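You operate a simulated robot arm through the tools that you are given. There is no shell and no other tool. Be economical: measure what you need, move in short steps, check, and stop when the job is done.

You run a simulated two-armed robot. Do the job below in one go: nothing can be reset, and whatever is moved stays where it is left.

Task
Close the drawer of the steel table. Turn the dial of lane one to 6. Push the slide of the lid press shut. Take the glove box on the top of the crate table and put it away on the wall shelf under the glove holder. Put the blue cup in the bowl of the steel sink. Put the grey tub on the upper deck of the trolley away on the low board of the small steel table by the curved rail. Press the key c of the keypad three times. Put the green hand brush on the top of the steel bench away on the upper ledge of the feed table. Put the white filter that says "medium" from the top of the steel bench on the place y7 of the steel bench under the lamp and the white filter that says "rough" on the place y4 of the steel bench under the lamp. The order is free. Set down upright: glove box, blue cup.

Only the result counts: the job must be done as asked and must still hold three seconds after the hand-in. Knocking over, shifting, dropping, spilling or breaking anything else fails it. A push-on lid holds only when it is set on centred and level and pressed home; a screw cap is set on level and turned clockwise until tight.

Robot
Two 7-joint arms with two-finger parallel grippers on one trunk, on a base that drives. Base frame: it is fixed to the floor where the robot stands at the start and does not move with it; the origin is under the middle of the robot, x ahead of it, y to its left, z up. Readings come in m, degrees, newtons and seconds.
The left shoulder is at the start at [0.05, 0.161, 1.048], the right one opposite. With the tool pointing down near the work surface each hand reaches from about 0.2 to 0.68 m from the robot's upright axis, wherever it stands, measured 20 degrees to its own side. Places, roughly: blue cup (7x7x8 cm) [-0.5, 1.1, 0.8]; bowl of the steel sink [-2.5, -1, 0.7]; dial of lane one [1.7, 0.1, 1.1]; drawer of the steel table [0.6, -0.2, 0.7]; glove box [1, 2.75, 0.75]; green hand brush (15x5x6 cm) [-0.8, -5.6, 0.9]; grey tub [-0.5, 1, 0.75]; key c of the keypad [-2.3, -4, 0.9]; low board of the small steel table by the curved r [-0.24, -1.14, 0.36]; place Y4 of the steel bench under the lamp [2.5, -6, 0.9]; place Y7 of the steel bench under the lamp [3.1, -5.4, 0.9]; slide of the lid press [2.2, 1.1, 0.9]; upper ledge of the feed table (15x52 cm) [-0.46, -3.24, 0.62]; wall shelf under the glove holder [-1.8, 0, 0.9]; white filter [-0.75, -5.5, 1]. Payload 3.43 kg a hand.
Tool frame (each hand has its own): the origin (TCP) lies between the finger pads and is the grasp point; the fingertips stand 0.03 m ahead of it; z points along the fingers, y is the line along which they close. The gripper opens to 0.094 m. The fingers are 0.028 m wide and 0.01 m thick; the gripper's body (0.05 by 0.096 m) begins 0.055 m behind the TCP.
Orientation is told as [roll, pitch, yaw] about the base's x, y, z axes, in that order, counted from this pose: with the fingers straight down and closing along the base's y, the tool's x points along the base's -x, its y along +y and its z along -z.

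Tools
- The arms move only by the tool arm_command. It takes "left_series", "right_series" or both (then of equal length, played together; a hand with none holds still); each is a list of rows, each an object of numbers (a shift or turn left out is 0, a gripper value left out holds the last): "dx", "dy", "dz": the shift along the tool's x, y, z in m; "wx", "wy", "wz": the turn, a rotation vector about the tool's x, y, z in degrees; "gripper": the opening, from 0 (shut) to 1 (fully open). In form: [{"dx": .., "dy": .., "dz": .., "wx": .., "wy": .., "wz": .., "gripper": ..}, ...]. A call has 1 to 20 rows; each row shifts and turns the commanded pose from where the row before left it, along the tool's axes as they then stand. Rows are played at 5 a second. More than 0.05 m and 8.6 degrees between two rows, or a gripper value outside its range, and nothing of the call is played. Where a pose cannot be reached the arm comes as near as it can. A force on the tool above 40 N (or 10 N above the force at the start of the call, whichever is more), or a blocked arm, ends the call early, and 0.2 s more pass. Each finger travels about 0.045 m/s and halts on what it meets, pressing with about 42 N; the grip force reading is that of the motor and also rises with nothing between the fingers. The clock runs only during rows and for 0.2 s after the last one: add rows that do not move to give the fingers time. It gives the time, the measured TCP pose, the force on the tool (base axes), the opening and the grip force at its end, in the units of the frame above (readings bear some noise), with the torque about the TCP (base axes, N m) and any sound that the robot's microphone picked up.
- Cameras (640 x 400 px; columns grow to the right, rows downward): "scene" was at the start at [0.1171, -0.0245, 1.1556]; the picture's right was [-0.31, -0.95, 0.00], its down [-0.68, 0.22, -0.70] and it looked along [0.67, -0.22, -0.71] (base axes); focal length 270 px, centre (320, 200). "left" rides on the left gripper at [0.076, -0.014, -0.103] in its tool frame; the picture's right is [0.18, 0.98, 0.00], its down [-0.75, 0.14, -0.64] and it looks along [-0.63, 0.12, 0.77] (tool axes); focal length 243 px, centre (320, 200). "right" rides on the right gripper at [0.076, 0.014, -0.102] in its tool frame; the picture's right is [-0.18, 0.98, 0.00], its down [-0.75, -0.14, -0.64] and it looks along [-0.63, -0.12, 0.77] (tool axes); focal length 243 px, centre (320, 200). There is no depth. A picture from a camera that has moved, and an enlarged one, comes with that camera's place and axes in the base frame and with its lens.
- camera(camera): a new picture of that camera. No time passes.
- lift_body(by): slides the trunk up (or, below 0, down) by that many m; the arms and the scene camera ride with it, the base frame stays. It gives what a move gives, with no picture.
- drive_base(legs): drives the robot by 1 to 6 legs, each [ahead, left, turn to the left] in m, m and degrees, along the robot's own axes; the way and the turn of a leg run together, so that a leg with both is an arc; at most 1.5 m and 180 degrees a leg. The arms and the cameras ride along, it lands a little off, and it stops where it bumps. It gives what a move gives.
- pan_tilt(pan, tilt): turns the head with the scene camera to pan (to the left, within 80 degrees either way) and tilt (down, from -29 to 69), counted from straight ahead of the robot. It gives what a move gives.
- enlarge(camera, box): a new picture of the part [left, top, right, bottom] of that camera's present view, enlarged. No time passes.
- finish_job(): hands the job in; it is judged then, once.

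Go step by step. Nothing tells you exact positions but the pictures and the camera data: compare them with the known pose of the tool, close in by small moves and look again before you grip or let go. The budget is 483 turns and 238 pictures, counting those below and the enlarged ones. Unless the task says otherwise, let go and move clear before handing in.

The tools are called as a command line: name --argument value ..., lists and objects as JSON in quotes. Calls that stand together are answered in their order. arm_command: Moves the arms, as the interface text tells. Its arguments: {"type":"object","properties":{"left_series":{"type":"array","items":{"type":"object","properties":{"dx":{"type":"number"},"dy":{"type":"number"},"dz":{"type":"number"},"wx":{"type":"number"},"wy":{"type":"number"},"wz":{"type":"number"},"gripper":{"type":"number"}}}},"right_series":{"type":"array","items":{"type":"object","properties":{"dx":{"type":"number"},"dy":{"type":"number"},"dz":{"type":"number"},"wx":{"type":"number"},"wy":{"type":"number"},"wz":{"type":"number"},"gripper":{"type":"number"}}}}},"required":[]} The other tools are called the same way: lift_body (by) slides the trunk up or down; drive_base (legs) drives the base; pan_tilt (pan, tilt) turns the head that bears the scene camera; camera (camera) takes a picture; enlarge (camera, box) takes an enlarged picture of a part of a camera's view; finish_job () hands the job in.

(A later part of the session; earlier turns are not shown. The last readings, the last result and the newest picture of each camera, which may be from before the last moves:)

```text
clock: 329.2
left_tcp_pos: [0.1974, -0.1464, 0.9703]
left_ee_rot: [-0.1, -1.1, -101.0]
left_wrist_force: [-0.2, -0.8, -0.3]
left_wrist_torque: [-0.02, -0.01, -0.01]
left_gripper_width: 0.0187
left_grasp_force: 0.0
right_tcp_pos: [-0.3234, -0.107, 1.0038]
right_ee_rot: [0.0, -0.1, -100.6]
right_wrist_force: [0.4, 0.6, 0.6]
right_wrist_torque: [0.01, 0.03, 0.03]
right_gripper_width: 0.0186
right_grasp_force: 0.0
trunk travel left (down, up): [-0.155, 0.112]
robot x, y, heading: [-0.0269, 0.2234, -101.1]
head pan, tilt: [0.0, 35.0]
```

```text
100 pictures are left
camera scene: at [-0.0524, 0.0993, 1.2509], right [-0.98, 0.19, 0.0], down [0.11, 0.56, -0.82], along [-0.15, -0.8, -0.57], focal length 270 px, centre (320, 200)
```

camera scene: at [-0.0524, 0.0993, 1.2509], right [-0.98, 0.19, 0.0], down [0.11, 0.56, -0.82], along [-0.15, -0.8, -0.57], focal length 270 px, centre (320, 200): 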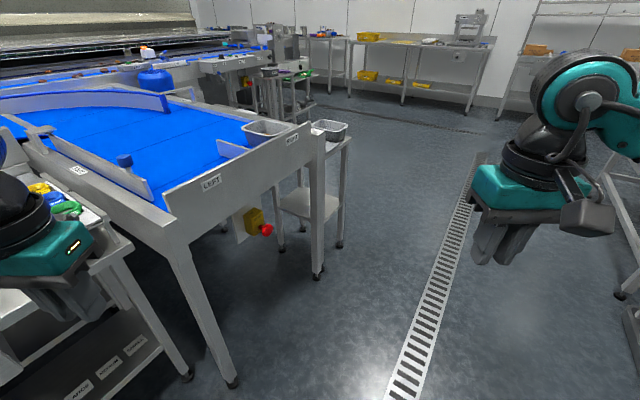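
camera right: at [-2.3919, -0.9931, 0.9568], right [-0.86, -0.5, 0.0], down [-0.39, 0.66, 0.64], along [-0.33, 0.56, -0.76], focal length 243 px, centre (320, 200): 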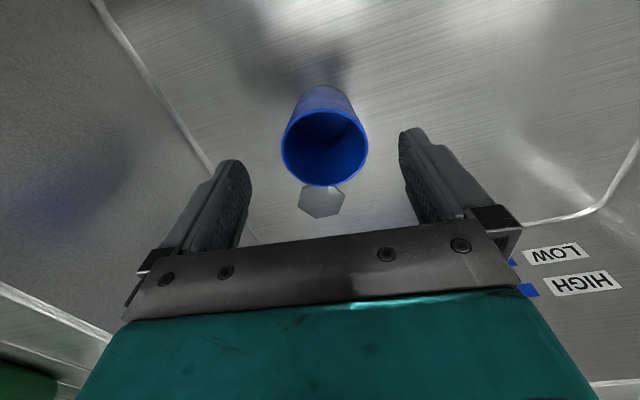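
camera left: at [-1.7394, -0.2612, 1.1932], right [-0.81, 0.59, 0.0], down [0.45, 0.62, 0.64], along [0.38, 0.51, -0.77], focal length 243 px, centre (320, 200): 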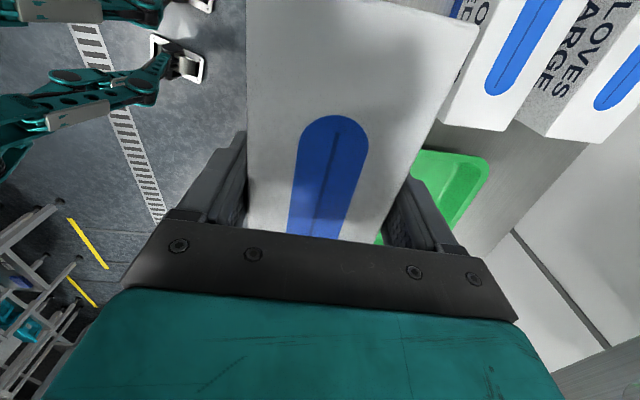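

The low board (z≈0.36, ≈(-0.22,-1.11)) is open from the aisle side. I go back to the trolley and take the tub by its right wall with a forward-tilted right hand.

drive_base --legs '[[0, 0, -130], [0.3, 0.06, 0]]'

pan_tilt --pan 0 --tilt 45

camera --camera "scene"

```text
clock: 336.7
left_tcp_pos: [-0.6849, 0.4966, 0.9693]
left_ee_rot: [-0.2, -1.1, 127.7]
left_wrist_force: [0.7, 0.4, 0.2]
left_wrist_torque: [-0.01, -0.02, -0.03]
left_gripper_width: 0.019
left_grasp_force: 0.1
right_tcp_pos: [-0.3108, 0.8622, 1.0015]
right_ee_rot: [0.0, -0.2, 128.3]
right_wrist_force: [-0.5, 0.2, 0.0]
right_wrist_torque: [-0.01, 0.02, 0.0]
right_gripper_width: 0.0189
right_grasp_force: 0.1
trunk travel left (down, up): [-0.155, 0.112]
robot x, y, heading: [-0.2559, 0.4174, 128.0]
head pan, tilt: [0.0, 35.0]
```

```text
clock: 337.4
left_tcp_pos: [-0.6855, 0.4962, 0.9707]
left_ee_rot: [-0.2, -1.1, 127.8]
left_wrist_force: [-0.2, -0.2, 0.7]
left_wrist_torque: [-0.02, -0.02, -0.01]
left_gripper_width: 0.019
left_grasp_force: 0.2
right_tcp_pos: [-0.3102, 0.8629, 1.0032]
right_ee_rot: [-0.1, -0.2, 128.3]
right_wrist_force: [0.0, 0.6, 0.6]
right_wrist_torque: [-0.03, -0.01, -0.03]
right_gripper_width: 0.0189
right_grasp_force: 0.0
trunk travel left (down, up): [-0.155, 0.112]
robot x, y, heading: [-0.2551, 0.4195, 127.7]
head pan, tilt: [0.0, 45.0]
```

```text
99 pictures are left
camera scene: at [-0.331, 0.5173, 1.2361], right [0.79, 0.61, 0.0], down [0.43, -0.56, -0.71], along [-0.43, 0.56, -0.71], focal length 270 px, centre (320, 200)
```

scene: 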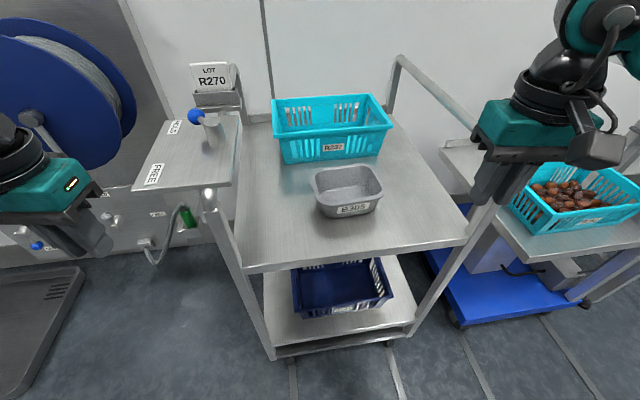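

arm_command --right_series '[{"dx": -0.032, "dy": 0.034, "gripper": 0.55}, {"dx": -0.032, "dy": 0.034}, {"dx": -0.032, "dy": 0.033}, {"wy": -8}, {"wy": -8}, {"wy": -8}, {"wy": -8}, {"wy": -8}, {"dx": 0.015, "dz": 0.041}, {"dx": 0.015, "dz": 0.041}, {"dx": 0.015, "dz": 0.042}, {}]'

camera --camera "right"

camera --camera "scene"

```text
clock: 340.0
left_tcp_pos: [-0.6848, 0.4958, 0.9707]
left_ee_rot: [-0.3, -1.0, 127.8]
left_wrist_force: [0.3, -0.3, 0.3]
left_wrist_torque: [0.03, 0.0, 0.02]
left_gripper_width: 0.0189
left_grasp_force: 0.1
right_tcp_pos: [-0.4792, 0.9103, 0.8774]
right_ee_rot: [0.0, -40.1, 128.3]
right_wrist_force: [0.5, -1.3, 0.3]
right_wrist_torque: [-0.03, 0.02, 0.0]
right_gripper_width: 0.0516
right_grasp_force: 0.0
trunk travel left (down, up): [-0.155, 0.112]
robot x, y, heading: [-0.2543, 0.4158, 127.7]
head pan, tilt: [0.0, 45.0]
```

```text
98 pictures are left
camera right: at [-0.4135, 0.8026, 0.9065], right [-0.86, -0.5, 0.12], down [0.01, 0.21, 0.98], along [-0.51, 0.84, -0.18], focal length 243 px, centre (320, 200)
```

right: 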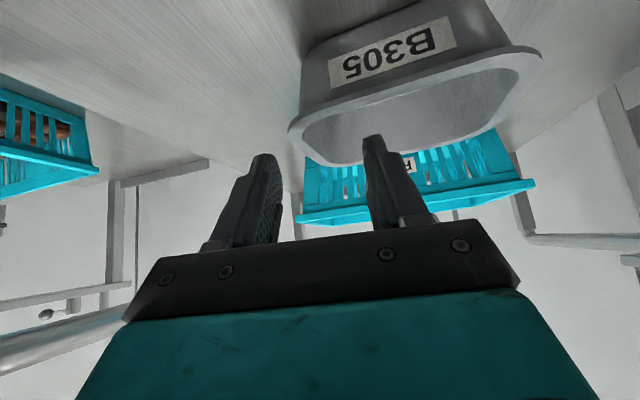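

```text
97 pictures are left
camera scene: at [-0.331, 0.5173, 1.2361], right [0.79, 0.61, 0.0], down [0.43, -0.56, -0.71], along [-0.43, 0.56, -0.71], focal length 270 px, centre (320, 200)
```

scene: 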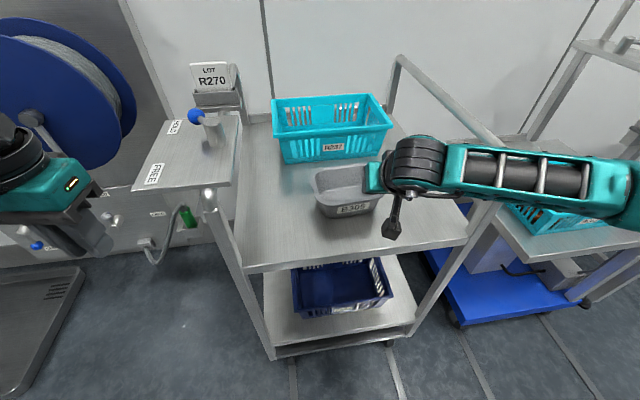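

arm_command --right_series '[{"dy": -0.011}, {"dz": 0.03}, {"dz": 0.03}, {"dz": 0.025}, {}]'

camera --camera "right"

enlarge --camera "scene" --box '[270, 120, 430, 240]'

```text
clock: 341.2
left_tcp_pos: [-0.6844, 0.4957, 0.9705]
left_ee_rot: [-0.2, -1.1, 127.7]
left_wrist_force: [0.4, 0.1, -0.5]
left_wrist_torque: [-0.02, -0.02, 0.02]
left_gripper_width: 0.0184
left_grasp_force: 0.1
right_tcp_pos: [-0.5031, 0.959, 0.8144]
right_ee_rot: [-0.1, -40.1, 128.3]
right_wrist_force: [0.4, 0.7, 0.8]
right_wrist_torque: [-0.04, 0.01, -0.03]
right_gripper_width: 0.0517
right_grasp_force: 0.0
trunk travel left (down, up): [-0.155, 0.112]
robot x, y, heading: [-0.2574, 0.4219, 127.8]
head pan, tilt: [0.0, 45.0]
```

```text
96 pictures are left
camera right: at [-0.4378, 0.8519, 0.8428], right [-0.86, -0.5, 0.12], down [0.01, 0.21, 0.98], along [-0.51, 0.84, -0.18], focal length 243 px, centre (320, 200)
```

right: 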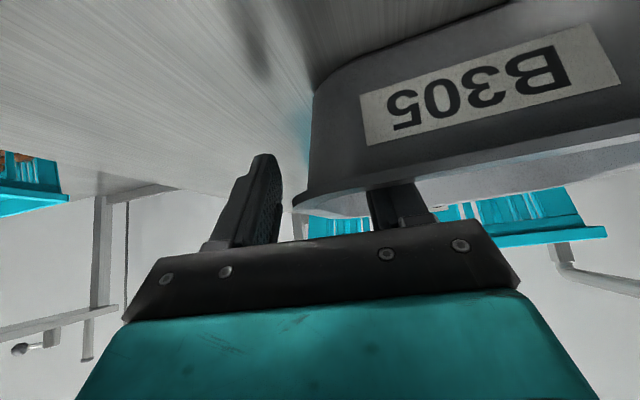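

```text
3.33 times, centred on (350, 180) of scene
camera zoom: at [-0.331, 0.5173, 1.2361], right [0.79, 0.61, 0.0], down [0.43, -0.56, -0.71], along [-0.43, 0.56, -0.71], focal length 901 px, centre (220, 267)
```

zoom: 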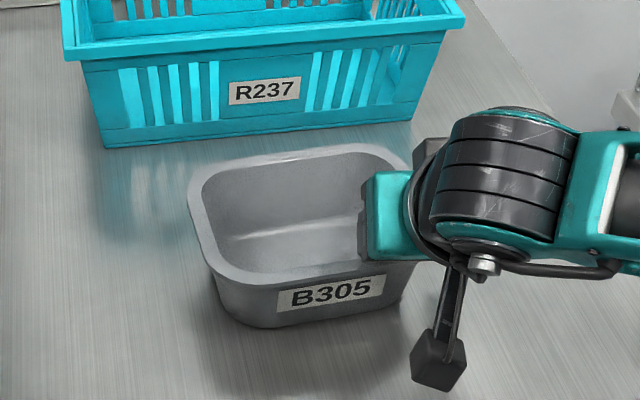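

Fingers straddle the tub's right wall. Close and lift.

arm_command --right_series '[{"gripper": 0}, {}, {}, {}, {}]'

arm_command --right_series '[{"dx": -0.0193, "dz": -0.023}, {"dx": -0.0193, "dz": -0.023}, {"dx": -0.0193, "dz": -0.023}, {}]'

camera --camera "scene"

```text
clock: 342.4
left_tcp_pos: [-0.6844, 0.4952, 0.9698]
left_ee_rot: [-0.1, -1.2, 127.8]
left_wrist_force: [-0.2, -0.4, 0.6]
left_wrist_torque: [-0.01, -0.02, -0.02]
left_gripper_width: 0.0188
left_grasp_force: 0.1
right_tcp_pos: [-0.5026, 0.959, 0.8154]
right_ee_rot: [0.1, -40.2, 128.2]
right_wrist_force: [1.9, -2.2, 5.2]
right_wrist_torque: [-0.76, 0.45, 0.36]
right_gripper_width: 0.0207
right_grasp_force: 41.7
trunk travel left (down, up): [-0.155, 0.112]
robot x, y, heading: [-0.2553, 0.4219, 127.7]
head pan, tilt: [0.0, 45.0]
```

```text
clock: 343.4
left_tcp_pos: [-0.6853, 0.4953, 0.9707]
left_ee_rot: [-0.2, -1.1, 127.8]
left_wrist_force: [0.2, -0.4, 0.6]
left_wrist_torque: [-0.01, 0.0, 0.0]
left_gripper_width: 0.0187
left_grasp_force: 0.1
right_tcp_pos: [-0.5018, 0.9577, 0.9048]
right_ee_rot: [0.0, -40.2, 128.3]
right_wrist_force: [0.5, 0.8, -1.4]
right_wrist_torque: [0.02, -0.08, 0.03]
right_gripper_width: 0.0161
right_grasp_force: 42.0
trunk travel left (down, up): [-0.155, 0.112]
robot x, y, heading: [-0.2559, 0.4217, 127.8]
head pan, tilt: [0.0, 45.0]
```

```text
94 pictures are left
camera scene: at [-0.331, 0.5174, 1.236], right [0.79, 0.61, 0.0], down [0.43, -0.56, -0.71], along [-0.43, 0.56, -0.71], focal length 270 px, centre (320, 200)
```

scene: 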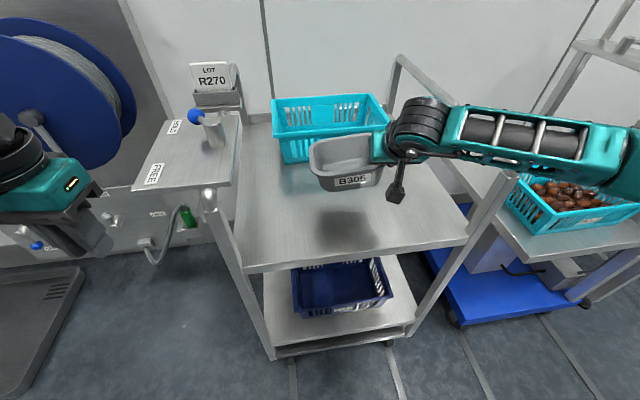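

arm_command --right_series '[{"dx": -0.0193, "dz": -0.023}, {"dx": -0.0193, "dz": -0.023}, {}]'

drive_base --legs '[[-0.35, 0, 0]]'

arm_command --right_series '[{"dx": 0.023, "dz": -0.0193}, {"dx": 0.023, "dz": -0.0193}, {"dx": 0.023, "dz": -0.0193}, {"dx": 0.023, "dz": -0.0193}, {}]'

camera --camera "scene"

```text
clock: 344.2
left_tcp_pos: [-0.6851, 0.4973, 0.9701]
left_ee_rot: [-0.1, -1.0, 127.8]
left_wrist_force: [0.0, -0.4, -0.6]
left_wrist_torque: [0.02, -0.01, -0.03]
left_gripper_width: 0.0188
left_grasp_force: 0.1
right_tcp_pos: [-0.5022, 0.9593, 0.9648]
right_ee_rot: [0.0, -40.2, 128.3]
right_wrist_force: [-0.6, 0.7, -1.5]
right_wrist_torque: [0.01, -0.09, -0.02]
right_gripper_width: 0.0158
right_grasp_force: 41.9
trunk travel left (down, up): [-0.155, 0.112]
robot x, y, heading: [-0.2551, 0.4202, 127.9]
head pan, tilt: [0.0, 45.0]
```

```text
clock: 346.5
left_tcp_pos: [-0.4656, 0.2147, 0.9705]
left_ee_rot: [-0.1, -1.1, 127.7]
left_wrist_force: [-0.4, 0.9, 1.7]
left_wrist_torque: [0.05, -0.01, -0.03]
left_gripper_width: 0.0187
left_grasp_force: 0.1
right_tcp_pos: [-0.2831, 0.6778, 0.9641]
right_ee_rot: [0.1, -40.2, 128.2]
right_wrist_force: [1.2, 0.3, -1.5]
right_wrist_torque: [0.03, -0.07, -0.02]
right_gripper_width: 0.0159
right_grasp_force: 42.3
trunk travel left (down, up): [-0.155, 0.112]
robot x, y, heading: [-0.0379, 0.1414, 127.7]
head pan, tilt: [0.0, 45.0]
```

```text
clock: 347.7
left_tcp_pos: [-0.4668, 0.2134, 0.9693]
left_ee_rot: [-0.2, -1.1, 127.7]
left_wrist_force: [0.2, 0.4, -0.4]
left_wrist_torque: [0.0, 0.01, 0.01]
left_gripper_width: 0.0188
left_grasp_force: 0.0
right_tcp_pos: [-0.2064, 0.583, 0.9638]
right_ee_rot: [0.1, -40.2, 128.2]
right_wrist_force: [0.3, -0.7, -2.2]
right_wrist_torque: [0.04, -0.08, 0.05]
right_gripper_width: 0.0157
right_grasp_force: 42.2
trunk travel left (down, up): [-0.155, 0.112]
robot x, y, heading: [-0.0384, 0.1402, 127.8]
head pan, tilt: [0.0, 45.0]
```

```text
93 pictures are left
camera scene: at [-0.1124, 0.2357, 1.236], right [0.79, 0.61, 0.0], down [0.43, -0.56, -0.71], along [-0.43, 0.56, -0.71], focal length 270 px, centre (320, 200)
```

scene: 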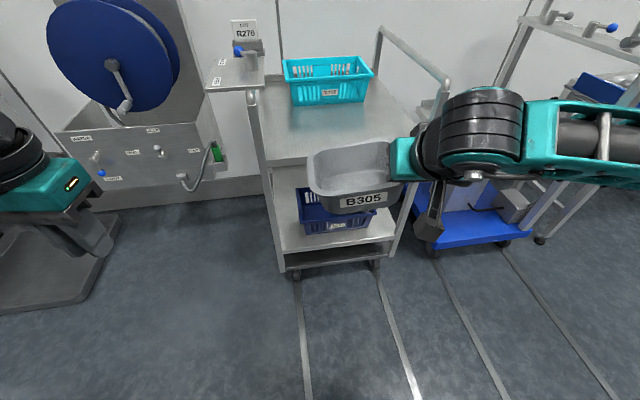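

drive_base --legs '[[0, 1.0, 0], [0, 0, -174]]'

pan_tilt --pan 0 --tilt 40

camera --camera "scene"

```text
clock: 364.1
left_tcp_pos: [-0.3972, -0.5419, 0.9697]
left_ee_rot: [-0.2, -1.2, -52.0]
left_wrist_force: [-0.7, -0.4, -0.1]
left_wrist_torque: [0.04, 0.02, 0.03]
left_gripper_width: 0.0186
left_grasp_force: 0.1
right_tcp_pos: [-0.6543, -0.9113, 0.9655]
right_ee_rot: [0.0, -40.2, -51.5]
right_wrist_force: [-0.2, 0.1, -1.2]
right_wrist_torque: [-0.03, 0.08, -0.03]
right_gripper_width: 0.0158
right_grasp_force: 41.8
trunk travel left (down, up): [-0.155, 0.112]
robot x, y, heading: [-0.8231, -0.4668, -51.8]
head pan, tilt: [0.0, 45.0]
```

```text
clock: 364.7
left_tcp_pos: [-0.3966, -0.542, 0.9705]
left_ee_rot: [-0.2, -1.1, -52.0]
left_wrist_force: [0.3, 0.0, -0.2]
left_wrist_torque: [-0.02, 0.02, -0.03]
left_gripper_width: 0.0188
left_grasp_force: 0.0
right_tcp_pos: [-0.6545, -0.9105, 0.9658]
right_ee_rot: [0.0, -40.2, -51.6]
right_wrist_force: [0.5, 0.2, -0.7]
right_wrist_torque: [-0.01, 0.09, -0.02]
right_gripper_width: 0.0156
right_grasp_force: 41.9
trunk travel left (down, up): [-0.155, 0.112]
robot x, y, heading: [-0.8272, -0.4673, -51.7]
head pan, tilt: [0.0, 40.0]
```

```text
92 pictures are left
camera scene: at [-0.7487, -0.5649, 1.2433], right [-0.79, -0.62, 0.0], down [-0.4, 0.51, -0.77], along [0.47, -0.6, -0.64], focal length 270 px, centre (320, 200)
```

scene: 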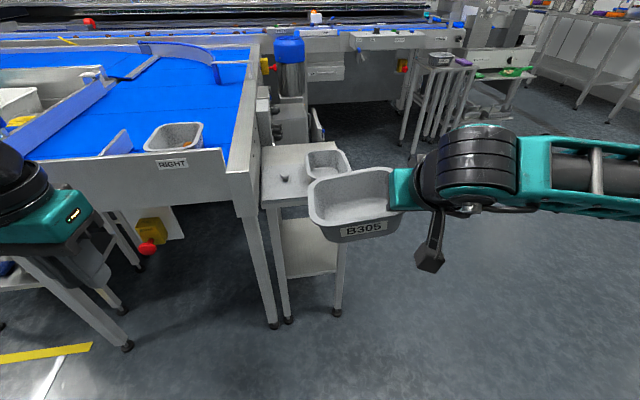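

The low board's front is narrow between legs, but its side facing the open floor is wider. I drive around to face that side (heading ≈47°).

drive_base --legs '[[0, -0.85, 0], [0, 0, 98], [0, -1.0, 0]]'

pan_tilt --pan 10 --tilt 45

camera --camera "scene"

```text
clock: 385.6
left_tcp_pos: [-0.7506, -1.2781, 0.9703]
left_ee_rot: [-0.1, -1.1, 44.8]
left_wrist_force: [1.1, 0.4, -0.4]
left_wrist_torque: [-0.01, 0.01, -0.01]
left_gripper_width: 0.0188
left_grasp_force: 0.1
right_tcp_pos: [-0.3534, -1.4906, 0.9645]
right_ee_rot: [0.0, -40.2, 45.2]
right_wrist_force: [0.5, 0.3, -1.1]
right_wrist_torque: [-0.04, -0.05, 0.01]
right_gripper_width: 0.0156
right_grasp_force: 42.1
trunk travel left (down, up): [-0.155, 0.112]
robot x, y, heading: [-0.7755, -1.7155, 45.0]
head pan, tilt: [0.0, 40.0]
```

```text
clock: 386.3
left_tcp_pos: [-0.7516, -1.2788, 0.9717]
left_ee_rot: [-0.2, -1.0, 44.8]
left_wrist_force: [-0.1, 0.3, -0.1]
left_wrist_torque: [-0.01, 0.01, 0.0]
left_gripper_width: 0.0188
left_grasp_force: 0.2
right_tcp_pos: [-0.3539, -1.4916, 0.9654]
right_ee_rot: [-0.1, -40.2, 45.2]
right_wrist_force: [0.8, -0.1, -0.9]
right_wrist_torque: [-0.06, -0.03, -0.02]
right_gripper_width: 0.0158
right_grasp_force: 41.7
trunk travel left (down, up): [-0.155, 0.112]
robot x, y, heading: [-0.7734, -1.7161, 44.8]
head pan, tilt: [10.0, 45.0]
```

```text
91 pictures are left
camera scene: at [-0.6987, -1.6173, 1.2361], right [0.82, -0.58, 0.0], down [-0.41, -0.58, -0.71], along [0.41, 0.58, -0.71], focal length 270 px, centre (320, 200)
```

scene: 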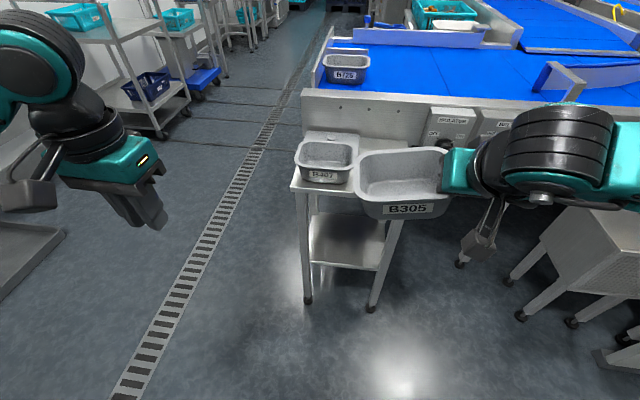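

The board side here is ~0.29 m wide between legs; table top ≈0.70. I lower trunk and hand first, well clear of the table.

lift_body --by -0.15

arm_command --right_series '[{"dx": 0.0257, "dz": 0.0306}, {"dx": 0.0257, "dz": 0.0306}, {"dx": 0.0257, "dz": 0.0306}, {"dx": 0.0257, "dz": 0.0306}, {"dx": 0.0257, "dz": 0.0306}, {"dx": 0.0257, "dz": 0.0306}, {"dx": 0.0257, "dz": 0.0306}, {"dx": 0.0257, "dz": 0.0306}, {"dx": 0.0225, "dz": 0.0268}, {}]'

camera --camera "scene"

```text
clock: 388.0
left_tcp_pos: [-0.752, -1.2788, 0.8203]
left_ee_rot: [-0.2, -1.2, 44.8]
left_wrist_force: [-0.2, 0.3, 0.4]
left_wrist_torque: [0.0, 0.0, -0.04]
left_gripper_width: 0.019
left_grasp_force: 0.2
right_tcp_pos: [-0.3549, -1.4908, 0.815]
right_ee_rot: [0.0, -40.2, 45.2]
right_wrist_force: [-0.3, 0.0, -0.4]
right_wrist_torque: [-0.08, -0.04, -0.02]
right_gripper_width: 0.0157
right_grasp_force: 42.7
trunk travel left (down, up): [-0.005, 0.262]
robot x, y, heading: [-0.7767, -1.7128, 44.6]
head pan, tilt: [10.0, 45.0]
```

```text
clock: 390.2
left_tcp_pos: [-0.7506, -1.2786, 0.8205]
left_ee_rot: [-0.2, -1.1, 44.8]
left_wrist_force: [-0.5, -0.2, -0.1]
left_wrist_torque: [-0.01, -0.02, 0.0]
left_gripper_width: 0.0187
left_grasp_force: 0.0
right_tcp_pos: [-0.3534, -1.4862, 0.5442]
right_ee_rot: [-0.3, -39.9, 45.2]
right_wrist_force: [-0.9, 0.2, -1.3]
right_wrist_torque: [-0.05, -0.02, 0.03]
right_gripper_width: 0.0159
right_grasp_force: 41.9
right hand out of reach, approached as far as the arm can: row 7, 8, 9
trunk travel left (down, up): [-0.005, 0.262]
robot x, y, heading: [-0.776, -1.7114, 45.1]
head pan, tilt: [10.0, 45.0]
```

```text
90 pictures are left
camera scene: at [-0.6987, -1.6173, 1.086], right [0.82, -0.58, 0.0], down [-0.41, -0.58, -0.71], along [0.41, 0.58, -0.71], focal length 270 px, centre (320, 200)
```

scene: 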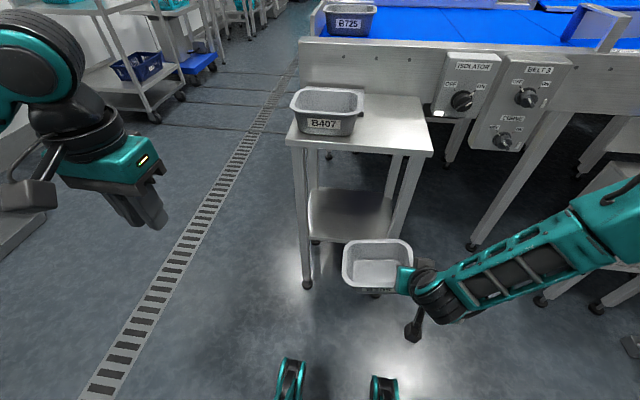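

The arm is too folded there; I back up 0.2 m, extend while lowering, then approach.

drive_base --legs '[[-0.2, 0.1, 2]]'

arm_command --right_series '[{"dx": -0.0306, "dz": 0.0257}, {"dx": -0.0306, "dz": 0.0257}, {"dx": -0.0306, "dz": 0.0257}, {"dx": -0.0306, "dz": 0.0257}, {"dx": 0.0257, "dz": 0.0306}, {"dx": 0.0257, "dz": 0.0306}, {"dx": 0.0129, "dz": 0.0153}, {}]'

camera --camera "scene"

```text
clock: 391.9
left_tcp_pos: [-0.9756, -1.3484, 0.8199]
left_ee_rot: [-0.2, -1.1, 46.6]
left_wrist_force: [0.3, -0.4, 0.2]
left_wrist_torque: [0.02, -0.02, 0.0]
left_gripper_width: 0.019
left_grasp_force: 0.0
right_tcp_pos: [-0.571, -1.5439, 0.5434]
right_ee_rot: [-0.3, -40.0, 47.1]
right_wrist_force: [-0.1, -0.3, -0.9]
right_wrist_torque: [-0.07, -0.04, 0.01]
right_gripper_width: 0.0156
right_grasp_force: 42.4
trunk travel left (down, up): [-0.005, 0.262]
robot x, y, heading: [-0.9815, -1.7823, 46.5]
head pan, tilt: [10.0, 45.0]
```

```text
clock: 393.7
left_tcp_pos: [-0.9741, -1.348, 0.8198]
left_ee_rot: [-0.2, -1.1, 46.6]
left_wrist_force: [0.1, 0.1, -0.3]
left_wrist_torque: [0.0, -0.02, -0.02]
left_gripper_width: 0.0187
left_grasp_force: 0.0
right_tcp_pos: [-0.4619, -1.4264, 0.4435]
right_ee_rot: [-0.3, -39.8, 47.2]
right_wrist_force: [-0.4, -0.5, -1.6]
right_wrist_torque: [-0.06, -0.08, 0.01]
right_gripper_width: 0.0157
right_grasp_force: 41.9
trunk travel left (down, up): [-0.005, 0.262]
robot x, y, heading: [-0.9838, -1.7877, 46.5]
head pan, tilt: [10.0, 45.0]
```

```text
89 pictures are left
camera scene: at [-0.9106, -1.6854, 1.0861], right [0.84, -0.55, 0.0], down [-0.39, -0.59, -0.71], along [0.39, 0.59, -0.71], focal length 270 px, centre (320, 200)
```

scene: 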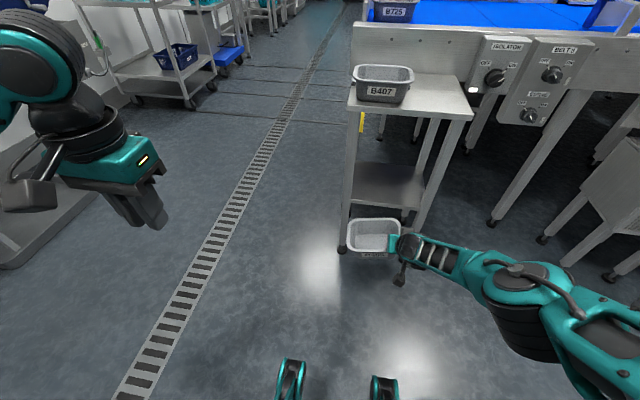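

drive_base --legs '[[0.2, -0.016, 0]]'

camera --camera "scene"

camera --camera "right"

```text
clock: 395.3
left_tcp_pos: [-0.825, -1.2148, 0.8201]
left_ee_rot: [-0.2, -1.2, 46.6]
left_wrist_force: [0.3, 0.1, -1.1]
left_wrist_torque: [-0.01, 0.0, -0.01]
left_gripper_width: 0.0187
left_grasp_force: 0.1
right_tcp_pos: [-0.3101, -1.2933, 0.4452]
right_ee_rot: [-0.4, -40.0, 47.0]
right_wrist_force: [-0.4, 0.0, -1.0]
right_wrist_torque: [-0.03, -0.07, -0.01]
right_gripper_width: 0.0156
right_grasp_force: 41.9
trunk travel left (down, up): [-0.005, 0.262]
robot x, y, heading: [-0.8335, -1.648, 47.0]
head pan, tilt: [10.0, 45.0]
```

```text
88 pictures are left
camera scene: at [-0.7619, -1.5512, 1.086], right [0.84, -0.55, 0.0], down [-0.39, -0.59, -0.71], along [0.39, 0.59, -0.71], focal length 270 px, centre (320, 200)
```

scene: 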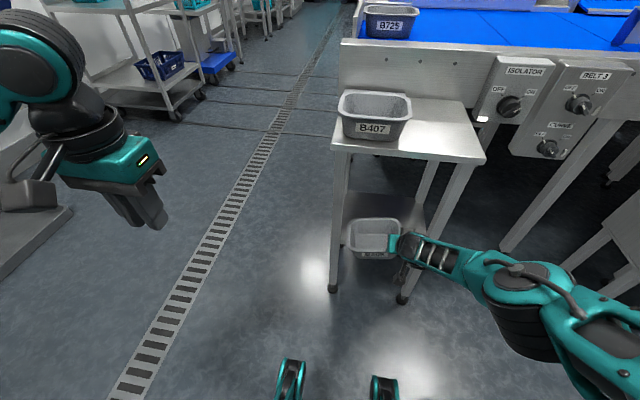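

```text
87 pictures are left
camera right: at [-0.4075, -1.3745, 0.474], right [-0.62, 0.78, 0.11], down [0.21, 0.03, 0.98], along [0.75, 0.63, -0.18], focal length 243 px, centre (320, 200)
```

right: 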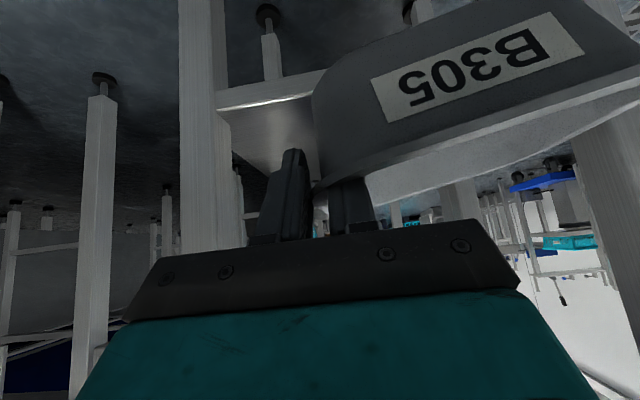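

Aligned between the legs with ~3 cm margins; board top ≈0.353. Move in.

drive_base --legs '[[0.14, 0, 0]]'

camera --camera "right"

camera --camera "scene"

```text
clock: 396.6
left_tcp_pos: [-0.7313, -1.1151, 0.8199]
left_ee_rot: [-0.1, -1.0, 46.5]
left_wrist_force: [-0.3, -0.1, 0.1]
left_wrist_torque: [0.0, -0.01, 0.01]
left_gripper_width: 0.0189
left_grasp_force: 0.0
right_tcp_pos: [-0.2175, -1.1937, 0.4437]
right_ee_rot: [-0.3, -40.0, 47.1]
right_wrist_force: [0.4, 0.0, -1.2]
right_wrist_torque: [-0.05, -0.05, -0.03]
right_gripper_width: 0.0153
right_grasp_force: 41.3
trunk travel left (down, up): [-0.005, 0.262]
robot x, y, heading: [-0.7406, -1.555, 46.8]
head pan, tilt: [10.0, 45.0]
```

```text
86 pictures are left
camera right: at [-0.3138, -1.2754, 0.474], right [-0.62, 0.78, 0.11], down [0.21, 0.03, 0.98], along [0.75, 0.63, -0.18], focal length 243 px, centre (320, 200)
```

right: 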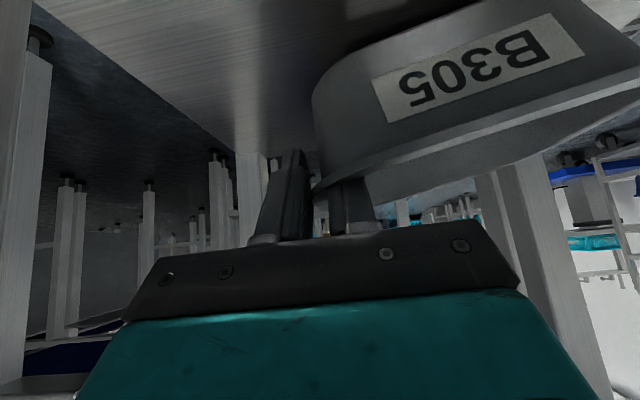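

```text
85 pictures are left
camera scene: at [-0.6682, -1.452, 1.086], right [0.84, -0.55, 0.0], down [-0.39, -0.59, -0.71], along [0.39, 0.59, -0.71], focal length 270 px, centre (320, 200)
```

scene: 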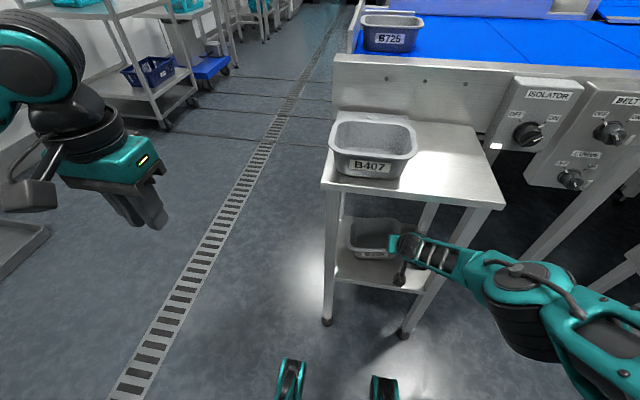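

arm_command --right_series '[{"dx": -0.0153, "dz": 0.0129}, {"dx": 0.0064, "dz": 0.0077}, {"dx": 0.0064, "dz": 0.0077}, {"dx": 0.0039, "dz": 0.0046}, {}]'

arm_command --right_series '[{"dx": 0.0026, "dz": 0.0031}, {"dx": 0.0026, "dz": 0.0031}, {}]'

```text
clock: 397.8
left_tcp_pos: [-0.7321, -1.1149, 0.8197]
left_ee_rot: [-0.2, -1.1, 46.5]
left_wrist_force: [-0.3, 0.1, 0.2]
left_wrist_torque: [-0.01, -0.01, 0.06]
left_gripper_width: 0.0187
left_grasp_force: 0.1
right_tcp_pos: [-0.2096, -1.1898, 0.4528]
right_ee_rot: [-0.2, -39.9, 47.1]
right_wrist_force: [-0.2, -0.9, -1.2]
right_wrist_torque: [-0.05, -0.02, 0.0]
right_gripper_width: 0.0157
right_grasp_force: 42.2
right hand out of reach, approached as far as the arm can: row 1, 2, 3, 4
trunk travel left (down, up): [-0.005, 0.262]
robot x, y, heading: [-0.74, -1.5477, 46.6]
head pan, tilt: [10.0, 45.0]
```

```text
clock: 398.6
left_tcp_pos: [-0.7326, -1.115, 0.8183]
left_ee_rot: [-0.1, -1.1, 46.6]
left_wrist_force: [0.0, 0.7, -0.3]
left_wrist_torque: [0.02, 0.01, -0.01]
left_gripper_width: 0.0187
left_grasp_force: 0.0
right_tcp_pos: [-0.2097, -1.19, 0.4525]
right_ee_rot: [-0.3, -40.0, 47.0]
right_wrist_force: [1.2, -0.2, -1.9]
right_wrist_torque: [-0.1, -0.05, 0.02]
right_gripper_width: 0.0156
right_grasp_force: 41.9
right hand out of reach, approached as far as the arm can: row 1, 2
trunk travel left (down, up): [-0.005, 0.262]
robot x, y, heading: [-0.7411, -1.552, 46.8]
head pan, tilt: [10.0, 45.0]
```

The arm is at its reach limit; pull the arm back 7 cm, drive the base 8 cm closer, then lower.

arm_command --right_series '[{"dx": 0.0268, "dz": -0.0225}, {"dx": 0.0268, "dz": -0.0225}, {}]'

drive_base --legs '[[0.08, 0.0, 0]]'

arm_command --right_series '[{"dx": 0.0064, "dz": 0.0077}, {"dx": 0.0064, "dz": 0.0077}, {"dx": 0.0064, "dz": 0.0077}, {}]'

```text
clock: 399.4
left_tcp_pos: [-0.7318, -1.1145, 0.8204]
left_ee_rot: [-0.2, -1.2, 46.6]
left_wrist_force: [-0.1, -0.1, -0.4]
left_wrist_torque: [0.01, -0.03, -0.01]
left_gripper_width: 0.0188
left_grasp_force: 0.1
right_tcp_pos: [-0.2575, -1.2425, 0.4532]
right_ee_rot: [-0.4, -40.0, 47.0]
right_wrist_force: [0.3, 0.2, -1.5]
right_wrist_torque: [-0.08, -0.01, 0.0]
right_gripper_width: 0.0152
right_grasp_force: 42.4
trunk travel left (down, up): [-0.005, 0.262]
robot x, y, heading: [-0.7393, -1.5499, 46.6]
head pan, tilt: [10.0, 45.0]
```

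```text
clock: 400.5
left_tcp_pos: [-0.6788, -1.058, 0.8208]
left_ee_rot: [-0.2, -1.0, 46.6]
left_wrist_force: [0.3, 0.3, 0.5]
left_wrist_torque: [-0.01, -0.01, 0.01]
left_gripper_width: 0.0189
left_grasp_force: 0.1
right_tcp_pos: [-0.205, -1.183, 0.4507]
right_ee_rot: [-0.4, -39.8, 47.1]
right_wrist_force: [0.5, 0.4, -1.0]
right_wrist_torque: [-0.08, 0.0, -0.01]
right_gripper_width: 0.0152
right_grasp_force: 41.9
trunk travel left (down, up): [-0.005, 0.262]
robot x, y, heading: [-0.6884, -1.4912, 46.9]
head pan, tilt: [10.0, 45.0]
```

```text
clock: 401.5
left_tcp_pos: [-0.6804, -1.0576, 0.8206]
left_ee_rot: [-0.2, -1.1, 46.6]
left_wrist_force: [0.9, -0.3, -0.1]
left_wrist_torque: [0.03, 0.01, 0.02]
left_gripper_width: 0.0186
left_grasp_force: 0.1
right_tcp_pos: [-0.2019, -1.1815, 0.4231]
right_ee_rot: [-0.3, -40.1, 46.9]
right_wrist_force: [4.6, -1.0, 12.8]
right_wrist_torque: [0.96, 1.4, -0.19]
right_gripper_width: 0.0163
right_grasp_force: 42.3
trunk travel left (down, up): [-0.005, 0.262]
robot x, y, heading: [-0.6858, -1.4913, 46.6]
head pan, tilt: [10.0, 45.0]
```

Contact felt. Check before releasing.

enlarge --camera "scene" --box '[300, 180, 480, 320]'

camera --camera "right"

```text
2.86 times, centred on (390, 250) of scene
camera zoom: at [-0.6149, -1.3954, 1.0863], right [0.84, -0.55, 0.0], down [-0.39, -0.59, -0.71], along [0.39, 0.59, -0.71], focal length 772 px, centre (120, 57)
```

zoom: 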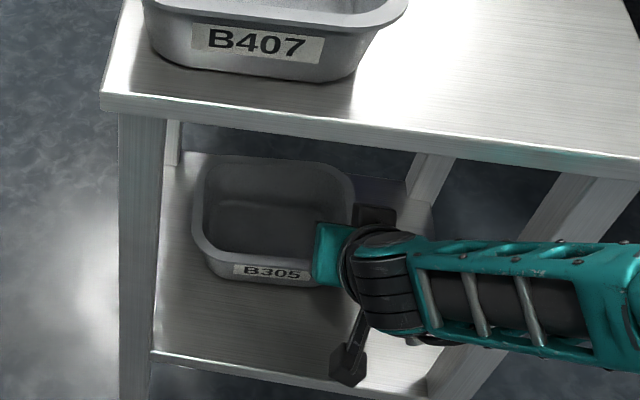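

```text
83 pictures are left
camera right: at [-0.2988, -1.2643, 0.4526], right [-0.62, 0.78, 0.12], down [0.21, 0.02, 0.98], along [0.76, 0.63, -0.18], focal length 243 px, centre (320, 200)
```

right: 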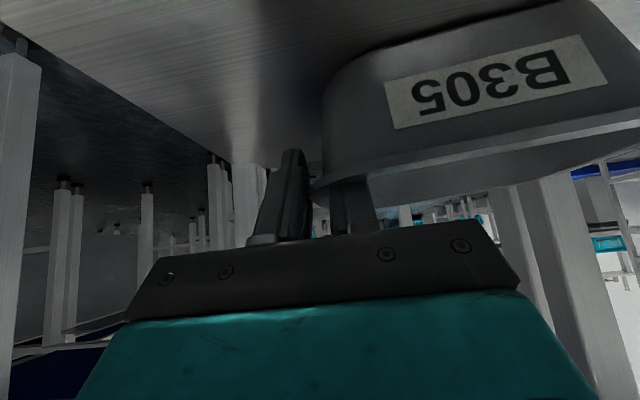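

arm_command --right_series '[{"gripper": 0.3}, {}, {"gripper": 0.55}, {}, {}, {"dz": -0.025}, {"dz": -0.025}, {"dz": -0.015}, {"dx": 0.023, "dz": -0.0193}, {"dx": 0.023, "dz": -0.0193}, {}]'

enlarge --camera "scene" --box '[300, 180, 480, 320]'

```text
clock: 403.9
left_tcp_pos: [-0.6786, -1.0577, 0.8209]
left_ee_rot: [-0.2, -1.1, 46.6]
left_wrist_force: [0.0, 0.4, 0.5]
left_wrist_torque: [0.0, -0.01, 0.0]
left_gripper_width: 0.0185
left_grasp_force: 0.1
right_tcp_pos: [-0.2333, -1.212, 0.4714]
right_ee_rot: [-0.3, -39.9, 47.1]
right_wrist_force: [-0.5, -0.3, -0.1]
right_wrist_torque: [0.01, 0.02, 0.0]
right_gripper_width: 0.0516
right_grasp_force: 0.0
right hand out of reach, approached as far as the arm can: row 9, 10
trunk travel left (down, up): [-0.005, 0.262]
robot x, y, heading: [-0.6836, -1.4948, 46.8]
head pan, tilt: [10.0, 45.0]
```

```text
2.86 times, centred on (390, 250) of scene
camera zoom: at [-0.6143, -1.3947, 1.0861], right [0.84, -0.55, 0.0], down [-0.39, -0.59, -0.71], along [0.39, 0.59, -0.71], focal length 772 px, centre (120, 57)
```

zoom: 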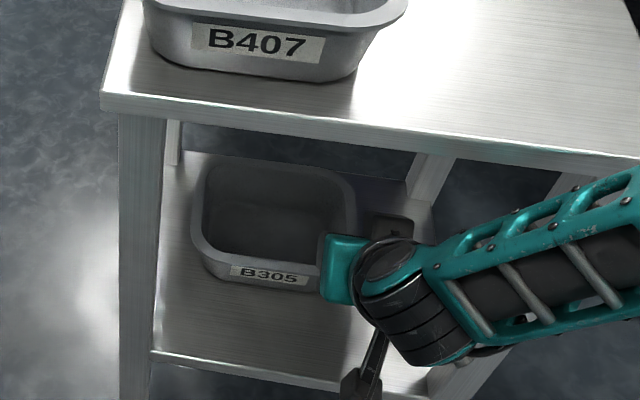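

Tub stands on the low board and the fingers are above its rim. Back the base straight out.

drive_base --legs '[[-0.35, 0, 0]]'

camera --camera "scene"

```text
clock: 406.2
left_tcp_pos: [-0.92, -1.3158, 0.8204]
left_ee_rot: [-0.2, -1.1, 46.8]
left_wrist_force: [-0.1, -0.3, -0.3]
left_wrist_torque: [0.04, -0.01, -0.03]
left_gripper_width: 0.019
left_grasp_force: 0.0
right_tcp_pos: [-0.4758, -1.4694, 0.4706]
right_ee_rot: [-0.3, -39.9, 47.2]
right_wrist_force: [0.7, -0.5, 0.3]
right_wrist_torque: [0.04, 0.0, -0.03]
right_gripper_width: 0.0518
right_grasp_force: 0.1
trunk travel left (down, up): [-0.005, 0.262]
robot x, y, heading: [-0.9287, -1.7515, 46.9]
head pan, tilt: [10.0, 45.0]
```

```text
81 pictures are left
camera scene: at [-0.8566, -1.6518, 1.0861], right [0.84, -0.55, 0.0], down [-0.39, -0.59, -0.71], along [0.39, 0.59, -0.71], focal length 270 px, centre (320, 200)
```

scene: 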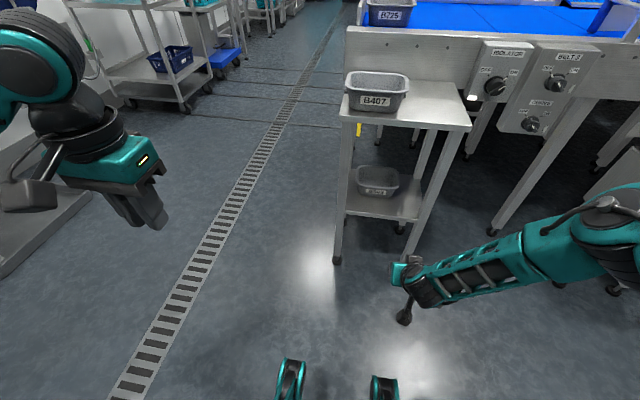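

arm_command --right_series '[{"dx": -0.0257, "dz": -0.0306}, {"dx": -0.0257, "dz": -0.0306}, {"dx": -0.0257, "dz": -0.0306}, {"dx": -0.0257, "dz": -0.0306}, {"dx": -0.0257, "dz": -0.0306}, {"dx": -0.0257, "dz": -0.0306}, {"dx": -0.0257, "dz": -0.0306}, {"dx": -0.0257, "dz": -0.0306}, {"wy": 8}, {"wy": 8}, {"wy": 8}, {"wy": 8}, {"wy": 8}, {"dx": 0.03, "dy": -0.02}, {"dx": 0.03, "dy": -0.02}, {"dx": 0.03, "dy": -0.02}, {"dx": 0.03, "gripper": 0}, {}]'

lift_body --by 0.1

drive_base --legs '[[-0.3, 0, 0], [0, 0, -162]]'

pan_tilt --pan 0 --tilt 15

camera --camera "scene"

```text
clock: 410.0
left_tcp_pos: [-0.9212, -1.3157, 0.8201]
left_ee_rot: [-0.2, -1.2, 46.8]
left_wrist_force: [-0.5, 0.4, -0.4]
left_wrist_torque: [0.02, 0.01, -0.01]
left_gripper_width: 0.0186
left_grasp_force: 0.2
right_tcp_pos: [-0.5157, -1.5973, 0.7931]
right_ee_rot: [-0.3, 0.0, 47.0]
right_wrist_force: [-0.4, 0.5, -0.4]
right_wrist_torque: [0.01, -0.01, 0.01]
right_gripper_width: 0.0
right_grasp_force: 0.0
trunk travel left (down, up): [-0.005, 0.262]
robot x, y, heading: [-0.9274, -1.7482, 46.6]
head pan, tilt: [10.0, 45.0]
```

```text
clock: 411.3
left_tcp_pos: [-0.9197, -1.3145, 0.9197]
left_ee_rot: [-0.2, -1.1, 46.8]
left_wrist_force: [-1.2, 0.2, 0.9]
left_wrist_torque: [0.03, -0.03, -0.02]
left_gripper_width: 0.0189
left_grasp_force: 0.1
right_tcp_pos: [-0.5151, -1.5972, 0.8933]
right_ee_rot: [-0.2, 0.0, 47.0]
right_wrist_force: [0.1, -0.3, -0.2]
right_wrist_torque: [-0.03, -0.04, 0.01]
right_gripper_width: 0.0001
right_grasp_force: 32.9
trunk travel left (down, up): [-0.105, 0.162]
robot x, y, heading: [-0.9296, -1.7481, 46.8]
head pan, tilt: [10.0, 45.0]
```

```text
clock: 420.0
left_tcp_pos: [-1.0047, -2.3833, 0.9203]
left_ee_rot: [-0.2, -1.1, -115.1]
left_wrist_force: [0.1, 0.0, 0.8]
left_wrist_torque: [-0.02, 0.02, 0.01]
left_gripper_width: 0.0189
left_grasp_force: 0.1
right_tcp_pos: [-1.4773, -2.241, 0.8926]
right_ee_rot: [-0.3, 0.1, -115.0]
right_wrist_force: [0.4, 0.6, -0.4]
right_wrist_torque: [0.01, -0.02, -0.01]
right_gripper_width: 0.0002
right_grasp_force: 33.1
trunk travel left (down, up): [-0.105, 0.162]
robot x, y, heading: [-1.1343, -1.9673, -115.4]
head pan, tilt: [10.0, 45.0]
```

```text
clock: 420.9
left_tcp_pos: [-1.0034, -2.3832, 0.9197]
left_ee_rot: [-0.2, -1.1, -115.3]
left_wrist_force: [-0.3, 0.1, 0.0]
left_wrist_torque: [0.01, 0.0, -0.03]
left_gripper_width: 0.0187
left_grasp_force: 0.0
right_tcp_pos: [-1.4782, -2.2405, 0.8936]
right_ee_rot: [-0.3, 0.2, -115.0]
right_wrist_force: [0.6, -0.3, -0.1]
right_wrist_torque: [-0.02, -0.01, -0.03]
right_gripper_width: 0.0
right_grasp_force: 33.3
trunk travel left (down, up): [-0.105, 0.162]
robot x, y, heading: [-1.1341, -1.9681, -115.2]
head pan, tilt: [0.0, 15.0]
```

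```text
80 pictures are left
camera scene: at [-1.1883, -2.0868, 1.2328], right [-0.91, 0.42, 0.0], down [0.11, 0.23, -0.97], along [-0.41, -0.87, -0.26], focal length 270 px, centre (320, 200)
```

scene: 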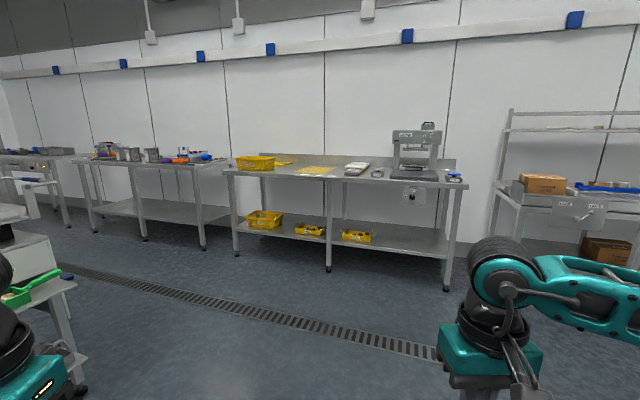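

enlarge --camera "scene" --box '[290, 130, 470, 210]'

```text
3.56 times, centred on (380, 170) of scene
camera zoom: at [-1.1883, -2.0868, 1.2328], right [-0.91, 0.42, 0.0], down [0.11, 0.23, -0.97], along [-0.41, -0.87, -0.26], focal length 961 px, centre (107, 307)
```

zoom: 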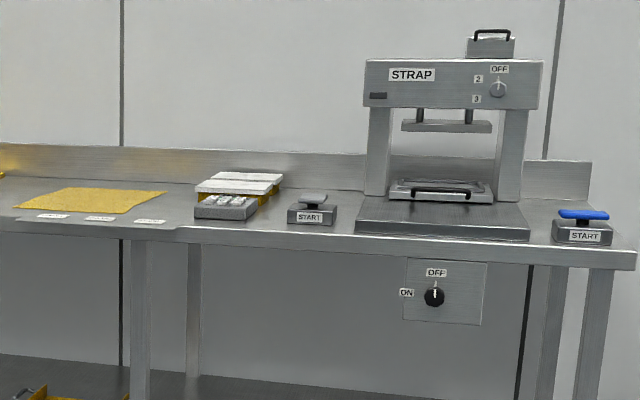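

drive_base --legs '[[1.35, 0, 0], [0, 0, -20]]'

pan_tilt --pan 0 --tilt 30

camera --camera "scene"

```text
clock: 428.9
left_tcp_pos: [-1.7638, -3.6311, 0.9197]
left_ee_rot: [-0.2, -1.2, -136.8]
left_wrist_force: [-0.2, 0.4, -0.7]
left_wrist_torque: [0.03, 0.0, 0.01]
left_gripper_width: 0.019
left_grasp_force: 0.1
right_tcp_pos: [-2.152, -3.3253, 0.8932]
right_ee_rot: [-0.4, 0.1, -136.4]
right_wrist_force: [-0.6, 0.0, 0.3]
right_wrist_torque: [0.02, -0.02, -0.01]
right_gripper_width: 0.0003
right_grasp_force: 32.9
trunk travel left (down, up): [-0.105, 0.162]
robot x, y, heading: [-1.7297, -3.1962, -136.8]
head pan, tilt: [0.0, 15.0]
```

```text
clock: 429.6
left_tcp_pos: [-1.7636, -3.6306, 0.9202]
left_ee_rot: [-0.3, -1.1, -136.7]
left_wrist_force: [-0.4, -0.8, 0.5]
left_wrist_torque: [0.01, 0.01, -0.02]
left_gripper_width: 0.0189
left_grasp_force: 0.1
right_tcp_pos: [-2.1512, -3.3249, 0.8934]
right_ee_rot: [-0.4, 0.1, -136.6]
right_wrist_force: [0.3, -0.2, -0.8]
right_wrist_torque: [-0.02, 0.02, 0.01]
right_gripper_width: 0.0
right_grasp_force: 33.3
trunk travel left (down, up): [-0.105, 0.162]
robot x, y, heading: [-1.7304, -3.1962, -136.6]
head pan, tilt: [0.0, 30.0]
```

```text
78 pictures are left
camera scene: at [-1.8247, -3.2855, 1.2087], right [-0.69, 0.73, 0.0], down [0.36, 0.34, -0.87], along [-0.63, -0.59, -0.5], focal length 270 px, centre (320, 200)
```

scene: 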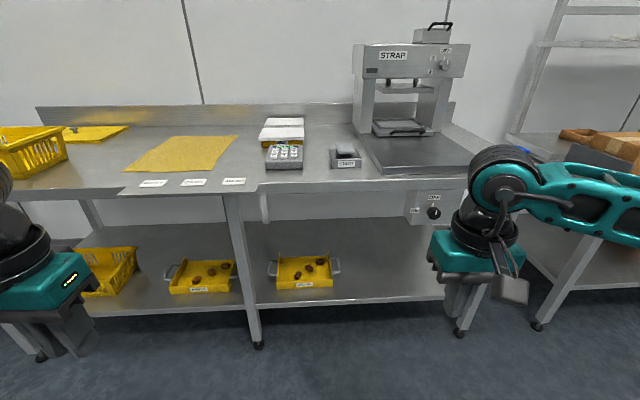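

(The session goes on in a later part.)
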